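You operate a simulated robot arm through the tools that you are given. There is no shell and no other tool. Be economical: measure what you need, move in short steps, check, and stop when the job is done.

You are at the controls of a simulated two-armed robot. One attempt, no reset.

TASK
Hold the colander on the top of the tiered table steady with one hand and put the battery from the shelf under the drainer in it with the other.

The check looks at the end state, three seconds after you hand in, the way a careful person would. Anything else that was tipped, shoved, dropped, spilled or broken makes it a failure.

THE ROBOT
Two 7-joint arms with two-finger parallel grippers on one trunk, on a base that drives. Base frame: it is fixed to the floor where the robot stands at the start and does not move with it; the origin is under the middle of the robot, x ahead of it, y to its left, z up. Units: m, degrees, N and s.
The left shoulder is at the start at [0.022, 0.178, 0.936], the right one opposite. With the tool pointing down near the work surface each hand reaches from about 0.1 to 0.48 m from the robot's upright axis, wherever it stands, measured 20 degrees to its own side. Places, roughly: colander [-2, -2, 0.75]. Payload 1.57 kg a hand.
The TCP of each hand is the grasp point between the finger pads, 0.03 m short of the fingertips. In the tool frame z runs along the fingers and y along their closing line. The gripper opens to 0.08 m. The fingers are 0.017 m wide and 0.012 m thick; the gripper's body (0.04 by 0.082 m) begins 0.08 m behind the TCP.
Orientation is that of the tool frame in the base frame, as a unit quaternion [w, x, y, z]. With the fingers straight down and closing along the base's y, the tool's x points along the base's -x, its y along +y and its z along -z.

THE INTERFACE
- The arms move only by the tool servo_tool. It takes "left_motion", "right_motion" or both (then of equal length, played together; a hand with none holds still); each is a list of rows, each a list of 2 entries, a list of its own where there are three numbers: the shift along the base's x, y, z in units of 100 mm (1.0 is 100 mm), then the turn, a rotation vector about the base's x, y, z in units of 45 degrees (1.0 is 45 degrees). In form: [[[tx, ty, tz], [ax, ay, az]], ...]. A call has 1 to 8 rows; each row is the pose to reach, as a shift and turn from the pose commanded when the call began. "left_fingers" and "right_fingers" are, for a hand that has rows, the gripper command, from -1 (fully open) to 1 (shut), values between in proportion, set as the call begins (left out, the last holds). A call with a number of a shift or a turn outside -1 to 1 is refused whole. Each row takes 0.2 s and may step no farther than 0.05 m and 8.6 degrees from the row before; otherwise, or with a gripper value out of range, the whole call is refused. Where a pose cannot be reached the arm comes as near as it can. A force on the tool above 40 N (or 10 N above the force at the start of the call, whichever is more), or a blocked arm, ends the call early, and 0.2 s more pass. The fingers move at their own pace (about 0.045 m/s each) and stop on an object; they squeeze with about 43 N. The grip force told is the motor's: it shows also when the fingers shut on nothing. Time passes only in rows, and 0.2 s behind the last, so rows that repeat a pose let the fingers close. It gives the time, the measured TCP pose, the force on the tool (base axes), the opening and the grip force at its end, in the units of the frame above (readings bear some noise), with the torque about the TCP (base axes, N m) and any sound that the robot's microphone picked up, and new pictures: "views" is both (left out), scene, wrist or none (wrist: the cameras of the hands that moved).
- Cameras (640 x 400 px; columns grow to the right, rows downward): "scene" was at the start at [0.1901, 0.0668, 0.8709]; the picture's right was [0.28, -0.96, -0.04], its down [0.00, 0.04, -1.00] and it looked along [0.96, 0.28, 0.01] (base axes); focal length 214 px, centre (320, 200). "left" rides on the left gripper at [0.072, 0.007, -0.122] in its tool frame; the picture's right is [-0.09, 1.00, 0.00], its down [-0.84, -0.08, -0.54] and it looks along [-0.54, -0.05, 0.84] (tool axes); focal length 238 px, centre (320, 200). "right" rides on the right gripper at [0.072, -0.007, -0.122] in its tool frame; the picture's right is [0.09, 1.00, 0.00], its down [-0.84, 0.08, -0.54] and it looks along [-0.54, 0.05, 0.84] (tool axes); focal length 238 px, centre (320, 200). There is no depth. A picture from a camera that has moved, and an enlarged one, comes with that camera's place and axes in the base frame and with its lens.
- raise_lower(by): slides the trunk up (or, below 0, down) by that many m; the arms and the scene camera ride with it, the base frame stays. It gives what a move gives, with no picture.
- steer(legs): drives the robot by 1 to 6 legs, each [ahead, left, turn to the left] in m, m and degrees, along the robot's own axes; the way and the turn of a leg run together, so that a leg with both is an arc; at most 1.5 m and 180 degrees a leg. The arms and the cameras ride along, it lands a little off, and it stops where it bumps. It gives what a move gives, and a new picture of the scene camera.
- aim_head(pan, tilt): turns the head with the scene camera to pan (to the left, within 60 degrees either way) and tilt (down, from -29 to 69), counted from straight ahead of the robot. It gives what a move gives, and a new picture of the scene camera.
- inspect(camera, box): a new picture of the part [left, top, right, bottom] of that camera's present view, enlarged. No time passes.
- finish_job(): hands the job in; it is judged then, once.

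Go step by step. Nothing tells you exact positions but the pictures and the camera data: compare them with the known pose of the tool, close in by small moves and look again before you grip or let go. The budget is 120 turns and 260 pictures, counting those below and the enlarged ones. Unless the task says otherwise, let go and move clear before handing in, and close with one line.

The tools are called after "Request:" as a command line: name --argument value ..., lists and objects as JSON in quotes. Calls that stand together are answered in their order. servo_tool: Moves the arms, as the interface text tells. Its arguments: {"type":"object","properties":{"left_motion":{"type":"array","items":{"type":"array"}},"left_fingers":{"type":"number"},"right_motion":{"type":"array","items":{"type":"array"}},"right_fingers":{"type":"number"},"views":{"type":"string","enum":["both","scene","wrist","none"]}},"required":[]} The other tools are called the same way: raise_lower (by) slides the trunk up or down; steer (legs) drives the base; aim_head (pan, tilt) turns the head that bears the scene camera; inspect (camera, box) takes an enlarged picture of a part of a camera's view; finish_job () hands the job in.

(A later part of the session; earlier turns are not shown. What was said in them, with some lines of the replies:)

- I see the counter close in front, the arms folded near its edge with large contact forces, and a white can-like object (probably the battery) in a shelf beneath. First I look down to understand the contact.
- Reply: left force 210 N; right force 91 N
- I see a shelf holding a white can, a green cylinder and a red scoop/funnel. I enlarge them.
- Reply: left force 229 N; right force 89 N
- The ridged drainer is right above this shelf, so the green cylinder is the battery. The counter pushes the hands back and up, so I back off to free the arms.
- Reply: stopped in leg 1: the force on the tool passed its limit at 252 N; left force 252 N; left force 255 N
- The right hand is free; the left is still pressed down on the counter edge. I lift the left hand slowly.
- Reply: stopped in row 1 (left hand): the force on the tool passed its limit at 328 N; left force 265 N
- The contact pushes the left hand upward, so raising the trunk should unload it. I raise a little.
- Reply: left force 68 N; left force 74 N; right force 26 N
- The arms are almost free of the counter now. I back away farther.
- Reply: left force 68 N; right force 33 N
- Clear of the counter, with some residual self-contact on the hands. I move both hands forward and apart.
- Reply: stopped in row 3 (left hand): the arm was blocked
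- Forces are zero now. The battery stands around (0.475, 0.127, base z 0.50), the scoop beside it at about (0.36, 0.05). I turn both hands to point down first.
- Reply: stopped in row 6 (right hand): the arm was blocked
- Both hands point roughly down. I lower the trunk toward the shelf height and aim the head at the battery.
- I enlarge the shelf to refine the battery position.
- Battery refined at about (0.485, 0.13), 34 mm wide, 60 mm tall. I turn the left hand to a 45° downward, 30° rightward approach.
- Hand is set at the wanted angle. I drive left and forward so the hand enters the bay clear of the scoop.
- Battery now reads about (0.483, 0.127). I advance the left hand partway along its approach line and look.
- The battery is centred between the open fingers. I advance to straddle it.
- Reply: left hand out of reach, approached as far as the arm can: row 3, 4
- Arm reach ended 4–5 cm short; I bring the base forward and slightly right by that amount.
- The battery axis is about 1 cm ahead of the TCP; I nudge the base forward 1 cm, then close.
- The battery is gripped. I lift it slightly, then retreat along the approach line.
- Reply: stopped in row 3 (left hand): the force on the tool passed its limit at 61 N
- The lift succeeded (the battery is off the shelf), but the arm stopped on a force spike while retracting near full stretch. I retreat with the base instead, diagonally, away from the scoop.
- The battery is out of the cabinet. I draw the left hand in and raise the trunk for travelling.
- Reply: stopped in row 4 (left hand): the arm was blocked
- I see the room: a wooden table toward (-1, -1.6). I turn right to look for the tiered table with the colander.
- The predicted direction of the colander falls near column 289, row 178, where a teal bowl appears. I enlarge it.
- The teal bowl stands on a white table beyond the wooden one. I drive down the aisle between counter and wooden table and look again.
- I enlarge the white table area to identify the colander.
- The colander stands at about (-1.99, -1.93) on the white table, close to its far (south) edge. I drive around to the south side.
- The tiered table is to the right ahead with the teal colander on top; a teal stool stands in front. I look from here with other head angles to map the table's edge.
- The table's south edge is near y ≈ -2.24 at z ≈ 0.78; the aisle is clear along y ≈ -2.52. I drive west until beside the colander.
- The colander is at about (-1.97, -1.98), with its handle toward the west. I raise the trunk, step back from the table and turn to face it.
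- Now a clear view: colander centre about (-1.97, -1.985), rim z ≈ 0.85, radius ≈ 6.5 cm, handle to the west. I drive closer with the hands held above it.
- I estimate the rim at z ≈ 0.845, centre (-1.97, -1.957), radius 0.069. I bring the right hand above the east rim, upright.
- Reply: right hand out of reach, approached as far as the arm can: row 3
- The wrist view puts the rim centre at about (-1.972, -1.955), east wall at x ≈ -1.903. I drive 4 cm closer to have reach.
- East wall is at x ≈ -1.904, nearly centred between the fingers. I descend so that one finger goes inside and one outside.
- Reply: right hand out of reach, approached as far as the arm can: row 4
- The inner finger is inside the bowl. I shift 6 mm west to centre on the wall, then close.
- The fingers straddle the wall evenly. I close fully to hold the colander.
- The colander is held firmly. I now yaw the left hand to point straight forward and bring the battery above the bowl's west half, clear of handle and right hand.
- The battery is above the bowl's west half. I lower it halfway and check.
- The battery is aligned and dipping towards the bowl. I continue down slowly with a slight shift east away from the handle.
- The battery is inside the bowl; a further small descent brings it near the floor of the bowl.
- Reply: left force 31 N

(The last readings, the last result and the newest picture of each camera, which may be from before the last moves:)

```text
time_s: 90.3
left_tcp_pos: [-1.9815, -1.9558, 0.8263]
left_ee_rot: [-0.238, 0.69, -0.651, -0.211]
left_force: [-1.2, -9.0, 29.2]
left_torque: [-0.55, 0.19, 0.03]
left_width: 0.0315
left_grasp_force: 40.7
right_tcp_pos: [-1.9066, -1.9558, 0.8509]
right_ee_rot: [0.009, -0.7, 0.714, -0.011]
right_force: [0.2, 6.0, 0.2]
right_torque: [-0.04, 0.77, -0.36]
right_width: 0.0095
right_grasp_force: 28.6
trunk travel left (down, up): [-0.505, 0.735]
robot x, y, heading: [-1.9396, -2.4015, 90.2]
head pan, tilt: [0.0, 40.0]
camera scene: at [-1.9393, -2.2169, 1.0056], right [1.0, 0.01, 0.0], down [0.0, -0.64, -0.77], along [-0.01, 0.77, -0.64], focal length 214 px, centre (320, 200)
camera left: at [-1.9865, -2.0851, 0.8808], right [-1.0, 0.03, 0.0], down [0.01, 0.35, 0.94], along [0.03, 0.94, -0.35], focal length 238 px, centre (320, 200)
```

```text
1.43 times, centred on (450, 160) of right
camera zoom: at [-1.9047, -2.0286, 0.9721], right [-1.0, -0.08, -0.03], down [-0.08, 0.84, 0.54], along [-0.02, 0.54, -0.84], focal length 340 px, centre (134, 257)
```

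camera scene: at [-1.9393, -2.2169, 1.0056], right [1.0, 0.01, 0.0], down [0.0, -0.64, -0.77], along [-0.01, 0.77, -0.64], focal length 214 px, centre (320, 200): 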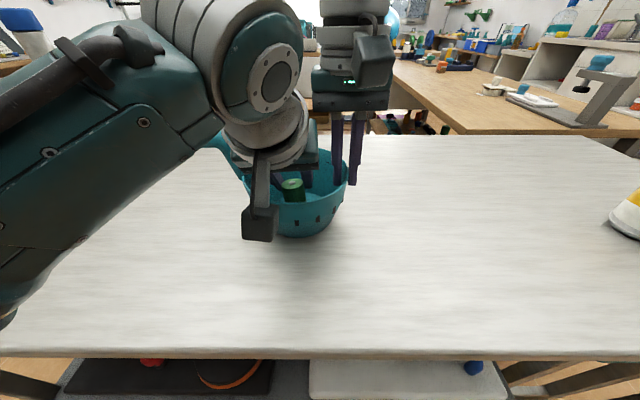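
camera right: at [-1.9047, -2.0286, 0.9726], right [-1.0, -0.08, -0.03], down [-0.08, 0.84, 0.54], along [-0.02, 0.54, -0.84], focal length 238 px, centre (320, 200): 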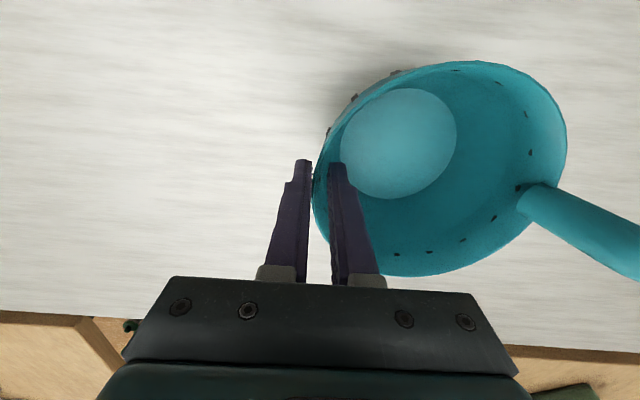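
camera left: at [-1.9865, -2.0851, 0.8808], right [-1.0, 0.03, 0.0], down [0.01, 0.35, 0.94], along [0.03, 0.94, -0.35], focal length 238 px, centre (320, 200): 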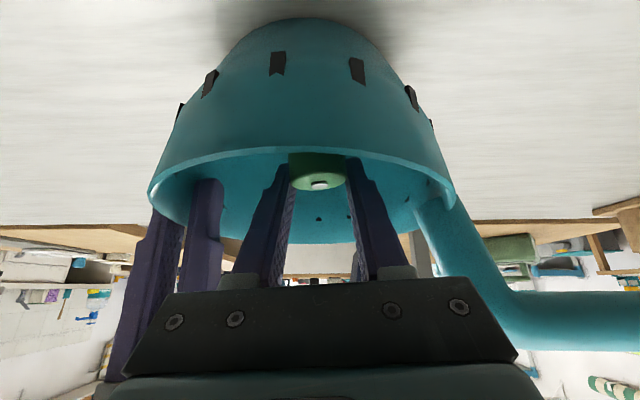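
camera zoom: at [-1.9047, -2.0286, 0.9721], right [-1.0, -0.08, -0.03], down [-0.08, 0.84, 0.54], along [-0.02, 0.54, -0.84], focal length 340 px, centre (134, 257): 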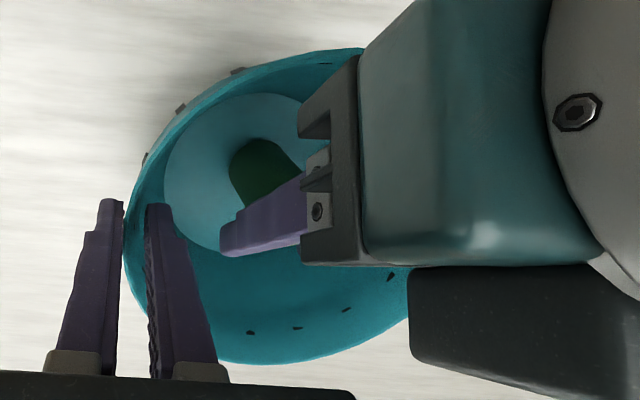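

The battery rests on the bowl's floor (upward force). I relieve the push slightly and open the left fingers partway.

Request:
servo_tool --left_motion '[[[0, 0, 0.04], [0, 0, 0]], [[0, 0, 0.06], [0, 0, 0]]]' --views "none"

Request:
servo_tool --left_motion '[[[0, 0, 0], [0, 0, 0]], [[0, 0, 0], [0, 0, 0]], [[0, 0, 0], [0, 0, 0]]]' --left_fingers -0.2 --views "both"

Request:
inspect --camera "right" --box '[260, 20, 640, 300]'

```text
time_s: 90.9
left_tcp_pos: [-1.9834, -1.959, 0.8271]
left_ee_rot: [-0.23, 0.692, -0.652, -0.208]
left_force: [0.0, 1.2, 1.3]
left_torque: [0.07, -0.02, 0.04]
left_width: 0.0318
left_grasp_force: 40.7
right_tcp_pos: [-1.9064, -1.9568, 0.85]
right_ee_rot: [0.01, -0.701, 0.713, -0.01]
right_force: [-1.9, 3.7, 5.2]
right_torque: [0.05, 0.75, -0.31]
right_width: 0.0093
right_grasp_force: 27.7
trunk travel left (down, up): [-0.505, 0.735]
robot x, y, heading: [-1.9375, -2.4029, 90.1]
head pan, tilt: [0.0, 40.0]
```

```text
time_s: 91.7
left_tcp_pos: [-1.983, -1.9572, 0.8284]
left_ee_rot: [-0.23, 0.692, -0.652, -0.208]
left_force: [-0.3, 0.4, 0.0]
left_torque: [-0.01, 0.01, 0.0]
left_width: 0.0479
left_grasp_force: 0.1
right_tcp_pos: [-1.9081, -1.9562, 0.8481]
right_ee_rot: [0.009, -0.701, 0.713, -0.011]
right_force: [-0.8, 3.4, 5.7]
right_torque: [0.1, 0.76, -0.33]
right_width: 0.0094
right_grasp_force: 27.6
trunk travel left (down, up): [-0.505, 0.735]
robot x, y, heading: [-1.9392, -2.4023, 90.4]
head pan, tilt: [0.0, 40.0]
camera scene: at [-1.9389, -2.217, 1.0051], right [1.0, 0.01, 0.0], down [0.0, -0.64, -0.77], along [0.0, 0.77, -0.64], focal length 214 px, centre (320, 200)
camera left: at [-1.9863, -2.0873, 0.8844], right [-1.0, 0.03, 0.01], down [0.02, 0.36, 0.93], along [0.03, 0.93, -0.36], focal length 238 px, centre (320, 200)
```

scene: 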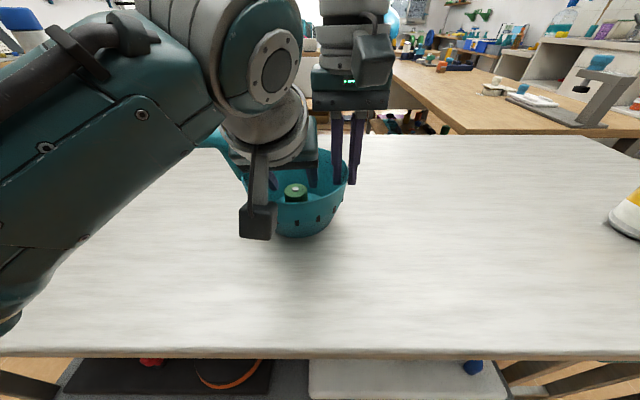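
left: 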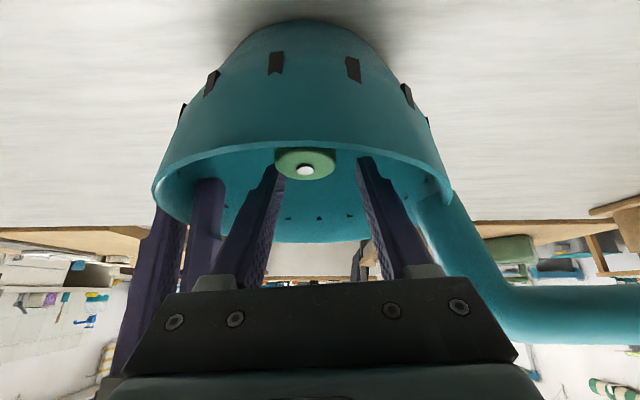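

```text
1.43 times, centred on (450, 160) of right
camera zoom: at [-1.9046, -2.0286, 0.9721], right [-1.0, -0.08, -0.03], down [-0.08, 0.84, 0.54], along [-0.02, 0.54, -0.84], focal length 340 px, centre (134, 257)
```

zoom: 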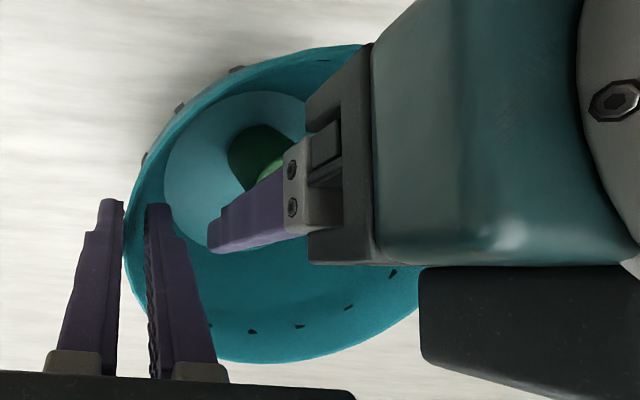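

The battery stands released in the bowl. I lift the left hand straight up out of it.

Request:
servo_tool --left_motion '[[[0, 0, 0.15], [0, 0, 0]], [[0, 0, 0.3], [0, 0, 0]], [[0, 0, 0.55], [0, 0, 0]], [[0, 0, 0.8], [0, 0, 0]], [[0, 0, 1.0], [0, 0, 0]]]' --views "none"

Request:
servo_tool --left_motion '[[[-0.2, -0.2, 0.2], [0, 0, 0]], [[-0.4, -0.4, 0.4], [0, 0, 0]], [[-0.6, -0.6, 0.6], [0, 0, 0]]]' --views "both"

Request:
inspect --camera "right" --box '[260, 20, 640, 300]'

```text
time_s: 92.8
left_tcp_pos: [-1.982, -1.9628, 0.8965]
left_ee_rot: [-0.215, 0.693, -0.658, -0.201]
left_force: [0.2, -0.3, -1.4]
left_torque: [0.03, 0.04, -0.05]
left_width: 0.0481
left_grasp_force: 0.0
right_tcp_pos: [-1.9099, -1.953, 0.8546]
right_ee_rot: [0.009, -0.703, 0.711, -0.003]
right_force: [-1.6, 1.9, 4.6]
right_torque: [-0.19, 0.7, -0.05]
right_width: 0.0079
right_grasp_force: 26.6
trunk travel left (down, up): [-0.505, 0.735]
robot x, y, heading: [-1.9383, -2.4008, 90.1]
head pan, tilt: [0.0, 40.0]
stopped in row 5 (right hand): the force on the tool passed its limit at 50 N (the readings are from after the stop); the commanded pose is now the measured one
```

```text
time_s: 93.6
left_tcp_pos: [-2.0656, -2.0166, 0.9435]
left_ee_rot: [-0.192, 0.695, -0.655, -0.228]
left_force: [0.3, 0.8, -0.4]
left_torque: [-0.01, -0.03, -0.01]
left_width: 0.048
left_grasp_force: 0.0
left hand out of reach, approached as far as the arm can: row 3
right_tcp_pos: [-1.908, -1.9535, 0.8543]
right_ee_rot: [0.012, -0.702, 0.712, -0.004]
right_force: [2.4, -0.4, 4.8]
right_torque: [-0.14, 0.57, 0.01]
right_width: 0.0079
right_grasp_force: 26.7
trunk travel left (down, up): [-0.505, 0.735]
robot x, y, heading: [-1.94, -2.4014, 90.2]
head pan, tilt: [0.0, 40.0]
camera scene: at [-1.9387, -2.2175, 1.005], right [1.0, 0.01, 0.0], down [0.0, -0.64, -0.77], along [0.0, 0.77, -0.64], focal length 214 px, centre (320, 200)
camera left: at [-2.0607, -2.1436, 1.0027], right [-1.0, 0.01, 0.08], down [0.08, 0.39, 0.92], along [-0.03, 0.92, -0.39], focal length 238 px, centre (320, 200)
```

scene: 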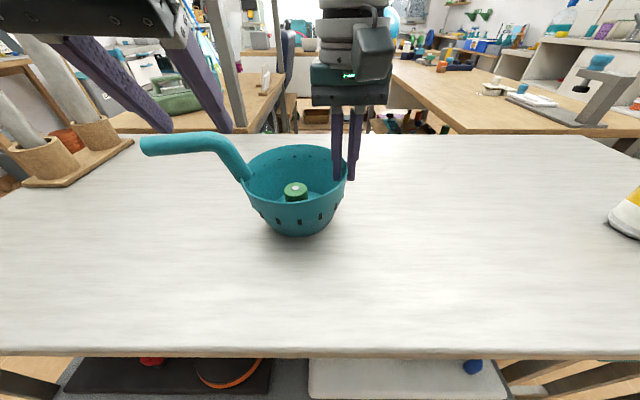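
left: 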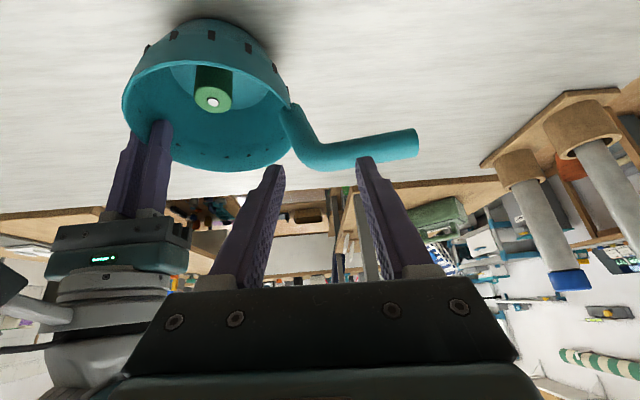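

```text
1.43 times, centred on (450, 160) of right
camera zoom: at [-1.9048, -2.0274, 0.9757], right [-1.0, -0.08, -0.02], down [-0.08, 0.83, 0.55], along [-0.02, 0.55, -0.84], focal length 340 px, centre (134, 257)
```

zoom: 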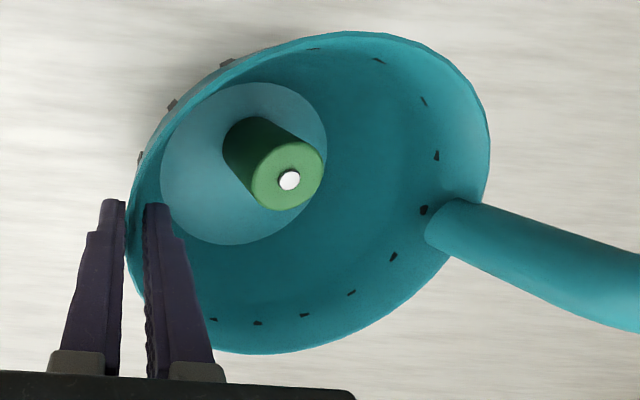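

The battery stands in the colander. The right hand was nudged up about 5 mm, so I lower it gently until the colander bears on the table before releasing.

Request:
servo_tool --right_motion '[[[0, 0, -0.03], [0, 0, 0]], [[0, 0, -0.05], [0, 0, 0]]]' --views "none"

Request:
inspect --camera "scene" --box '[220, 120, 380, 250]'

```text
time_s: 94.2
left_tcp_pos: [-2.0647, -2.0146, 0.9448]
left_ee_rot: [-0.194, 0.696, -0.653, -0.228]
left_force: [0.0, -1.2, -0.9]
left_torque: [-0.01, 0.02, 0.01]
left_width: 0.048
left_grasp_force: 0.1
right_tcp_pos: [-1.9077, -1.9523, 0.8497]
right_ee_rot: [0.012, -0.702, 0.712, -0.004]
right_force: [5.2, 1.8, 12.9]
right_torque: [-0.46, 0.67, 0.02]
right_width: 0.0088
right_grasp_force: 27.4
trunk travel left (down, up): [-0.505, 0.735]
robot x, y, heading: [-1.9398, -2.4012, 90.5]
head pan, tilt: [0.0, 40.0]
```

```text
3.08 times, centred on (300, 185) of scene
camera zoom: at [-1.9379, -2.2167, 1.0052], right [1.0, 0.01, 0.0], down [0.0, -0.64, -0.77], along [0.0, 0.77, -0.64], focal length 660 px, centre (382, 246)
```

zoom: 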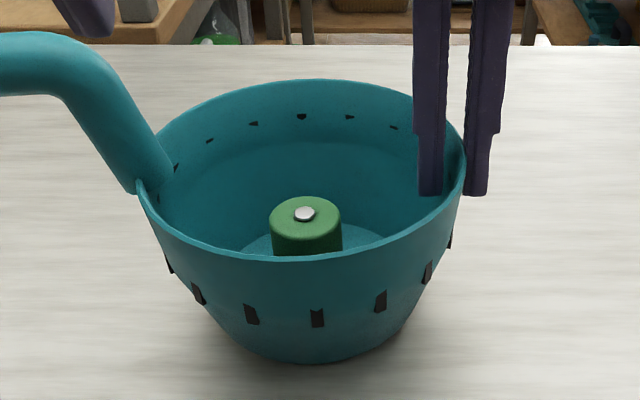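

The colander bears on the table. I open the right fingers gently.

Request:
servo_tool --right_motion '[[[0, 0, 0], [0, 0, 0]], [[0, 0, 0], [0, 0, 0]]]' --right_fingers 0.4 --views "both"

```text
time_s: 94.8
left_tcp_pos: [-2.065, -2.0145, 0.9446]
left_ee_rot: [-0.194, 0.695, -0.654, -0.227]
left_force: [0.4, 0.2, 0.1]
left_torque: [0.03, 0.01, 0.01]
left_width: 0.0479
left_grasp_force: 0.0
right_tcp_pos: [-1.9087, -1.956, 0.8495]
right_ee_rot: [0.012, -0.702, 0.712, -0.004]
right_force: [0.2, 0.4, 0.7]
right_torque: [-0.02, -0.02, -0.01]
right_width: 0.0241
right_grasp_force: 0.0
trunk travel left (down, up): [-0.505, 0.735]
robot x, y, heading: [-1.9388, -2.4026, 90.7]
head pan, tilt: [0.0, 40.0]
camera scene: at [-1.9388, -2.2182, 1.0048], right [1.0, 0.01, 0.0], down [0.0, -0.64, -0.77], along [0.0, 0.77, -0.64], focal length 214 px, centre (320, 200)
camera right: at [-1.9058, -2.029, 0.9704], right [-1.0, -0.08, -0.02], down [-0.08, 0.83, 0.55], along [-0.02, 0.55, -0.84], focal length 238 px, centre (320, 200)
```

scene: 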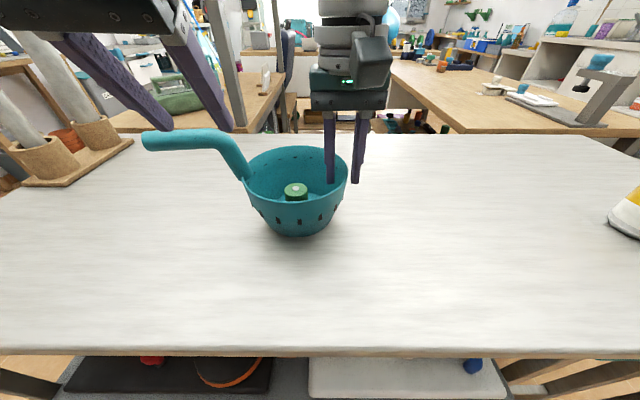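
right: 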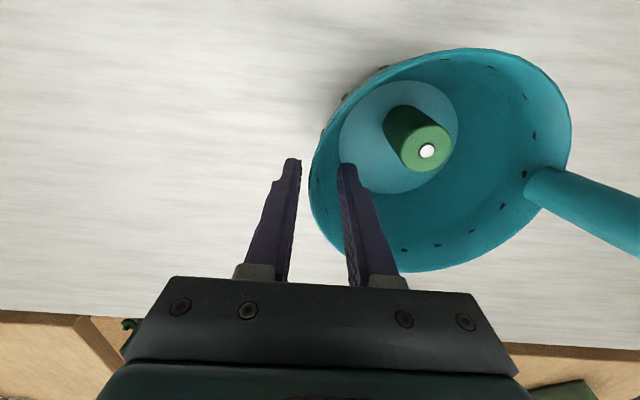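

Released cleanly; the colander stands level. I lift the right hand straight up.

Request:
servo_tool --right_motion '[[[0, 0, 0.15], [0, 0, 0]], [[0, 0, 0.35], [0, 0, 0]], [[0, 0, 0.6], [0, 0, 0]], [[0.1, -0.1, 0.8], [0, 0, 0]]]' --views "both"

```text
time_s: 95.8
left_tcp_pos: [-2.0642, -2.0155, 0.9441]
left_ee_rot: [-0.193, 0.695, -0.654, -0.228]
left_force: [-0.2, -0.1, 0.1]
left_torque: [0.0, 0.03, 0.01]
left_width: 0.048
left_grasp_force: 0.0
right_tcp_pos: [-1.897, -1.9636, 0.929]
right_ee_rot: [0.011, -0.702, 0.712, -0.004]
right_force: [-0.3, 0.0, -0.4]
right_torque: [-0.01, -0.01, 0.02]
right_width: 0.024
right_grasp_force: 0.1
trunk travel left (down, up): [-0.505, 0.735]
robot x, y, heading: [-1.9369, -2.4015, 90.3]
head pan, tilt: [0.0, 40.0]
camera scene: at [-1.9386, -2.2182, 1.0048], right [1.0, 0.01, 0.0], down [0.0, -0.64, -0.77], along [0.0, 0.77, -0.64], focal length 214 px, centre (320, 200)
camera right: at [-1.8939, -2.0374, 1.0502], right [-1.0, -0.08, -0.02], down [-0.08, 0.83, 0.55], along [-0.02, 0.55, -0.84], focal length 238 px, centre (320, 200)
```

scene: 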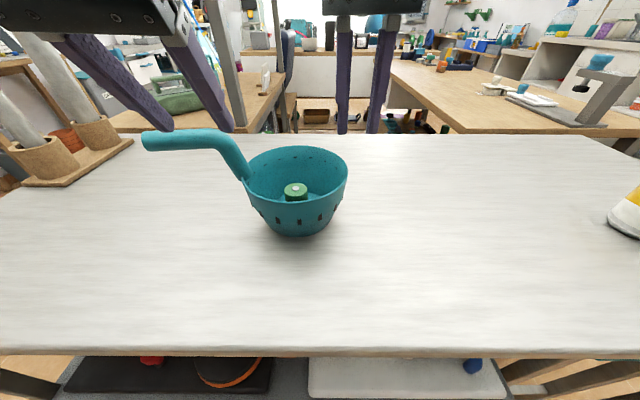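
right: 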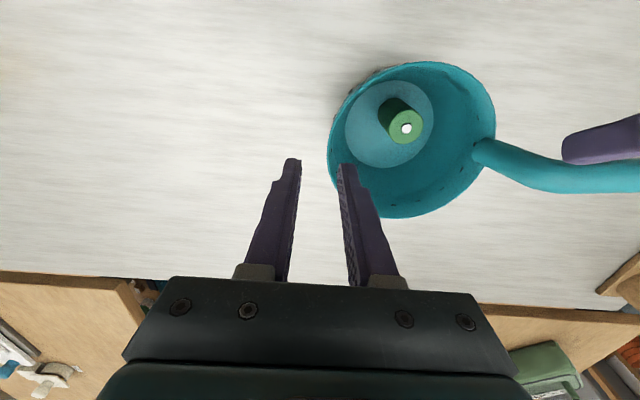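

Both hands are free of the colander. I raise the trunk and back away to be clear.

Request:
raise_lower --by 0.08

Request:
steer --legs '[[-0.18, 0, 0]]'

```text
time_s: 96.9
left_tcp_pos: [-2.0645, -2.0155, 1.0238]
left_ee_rot: [-0.193, 0.695, -0.654, -0.227]
left_force: [0.0, 0.3, 0.4]
left_torque: [0.0, -0.01, -0.01]
left_width: 0.0477
left_grasp_force: 0.0
right_tcp_pos: [-1.8979, -1.9643, 1.0088]
right_ee_rot: [0.012, -0.702, 0.712, -0.005]
right_force: [-0.4, 0.1, -0.8]
right_torque: [-0.01, -0.01, -0.02]
right_width: 0.0243
right_grasp_force: 0.1
trunk travel left (down, up): [-0.585, 0.655]
robot x, y, heading: [-1.939, -2.4015, 90.5]
head pan, tilt: [0.0, 40.0]
```

```text
time_s: 98.5
left_tcp_pos: [-2.0642, -2.1976, 1.0238]
left_ee_rot: [-0.194, 0.695, -0.654, -0.228]
left_force: [0.6, -0.3, -0.6]
left_torque: [-0.03, -0.01, 0.0]
left_width: 0.0481
left_grasp_force: 0.0
right_tcp_pos: [-1.8966, -2.1452, 1.0084]
right_ee_rot: [0.011, -0.703, 0.711, -0.004]
right_force: [-0.9, 0.6, -0.4]
right_torque: [0.0, 0.04, -0.02]
right_width: 0.0239
right_grasp_force: 0.0
trunk travel left (down, up): [-0.585, 0.655]
robot x, y, heading: [-1.9377, -2.5857, 90.4]
head pan, tilt: [0.0, 40.0]
camera scene: at [-1.9377, -2.4005, 1.0848], right [1.0, 0.01, 0.0], down [0.0, -0.64, -0.77], along [-0.01, 0.77, -0.64], focal length 214 px, centre (320, 200)
```

scene: 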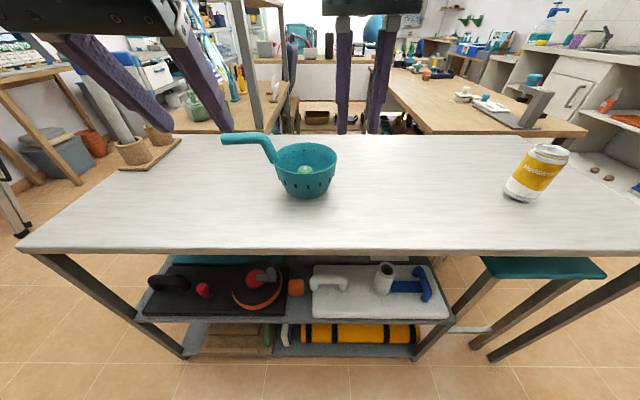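

The colander stands upright with the battery in it, everything else on the table is in place, and both hands are clear. I hand in.

Request:
finish_job

```text
The job is handed in.
```

The battery is standing in the colander on the tiered table. I held the colander with the right hand while the left hand placed it. Both hands are now clear, and nothing I could see was knocked over. The left hand lightly bumped the right as it came out, but the colander stayed upright.
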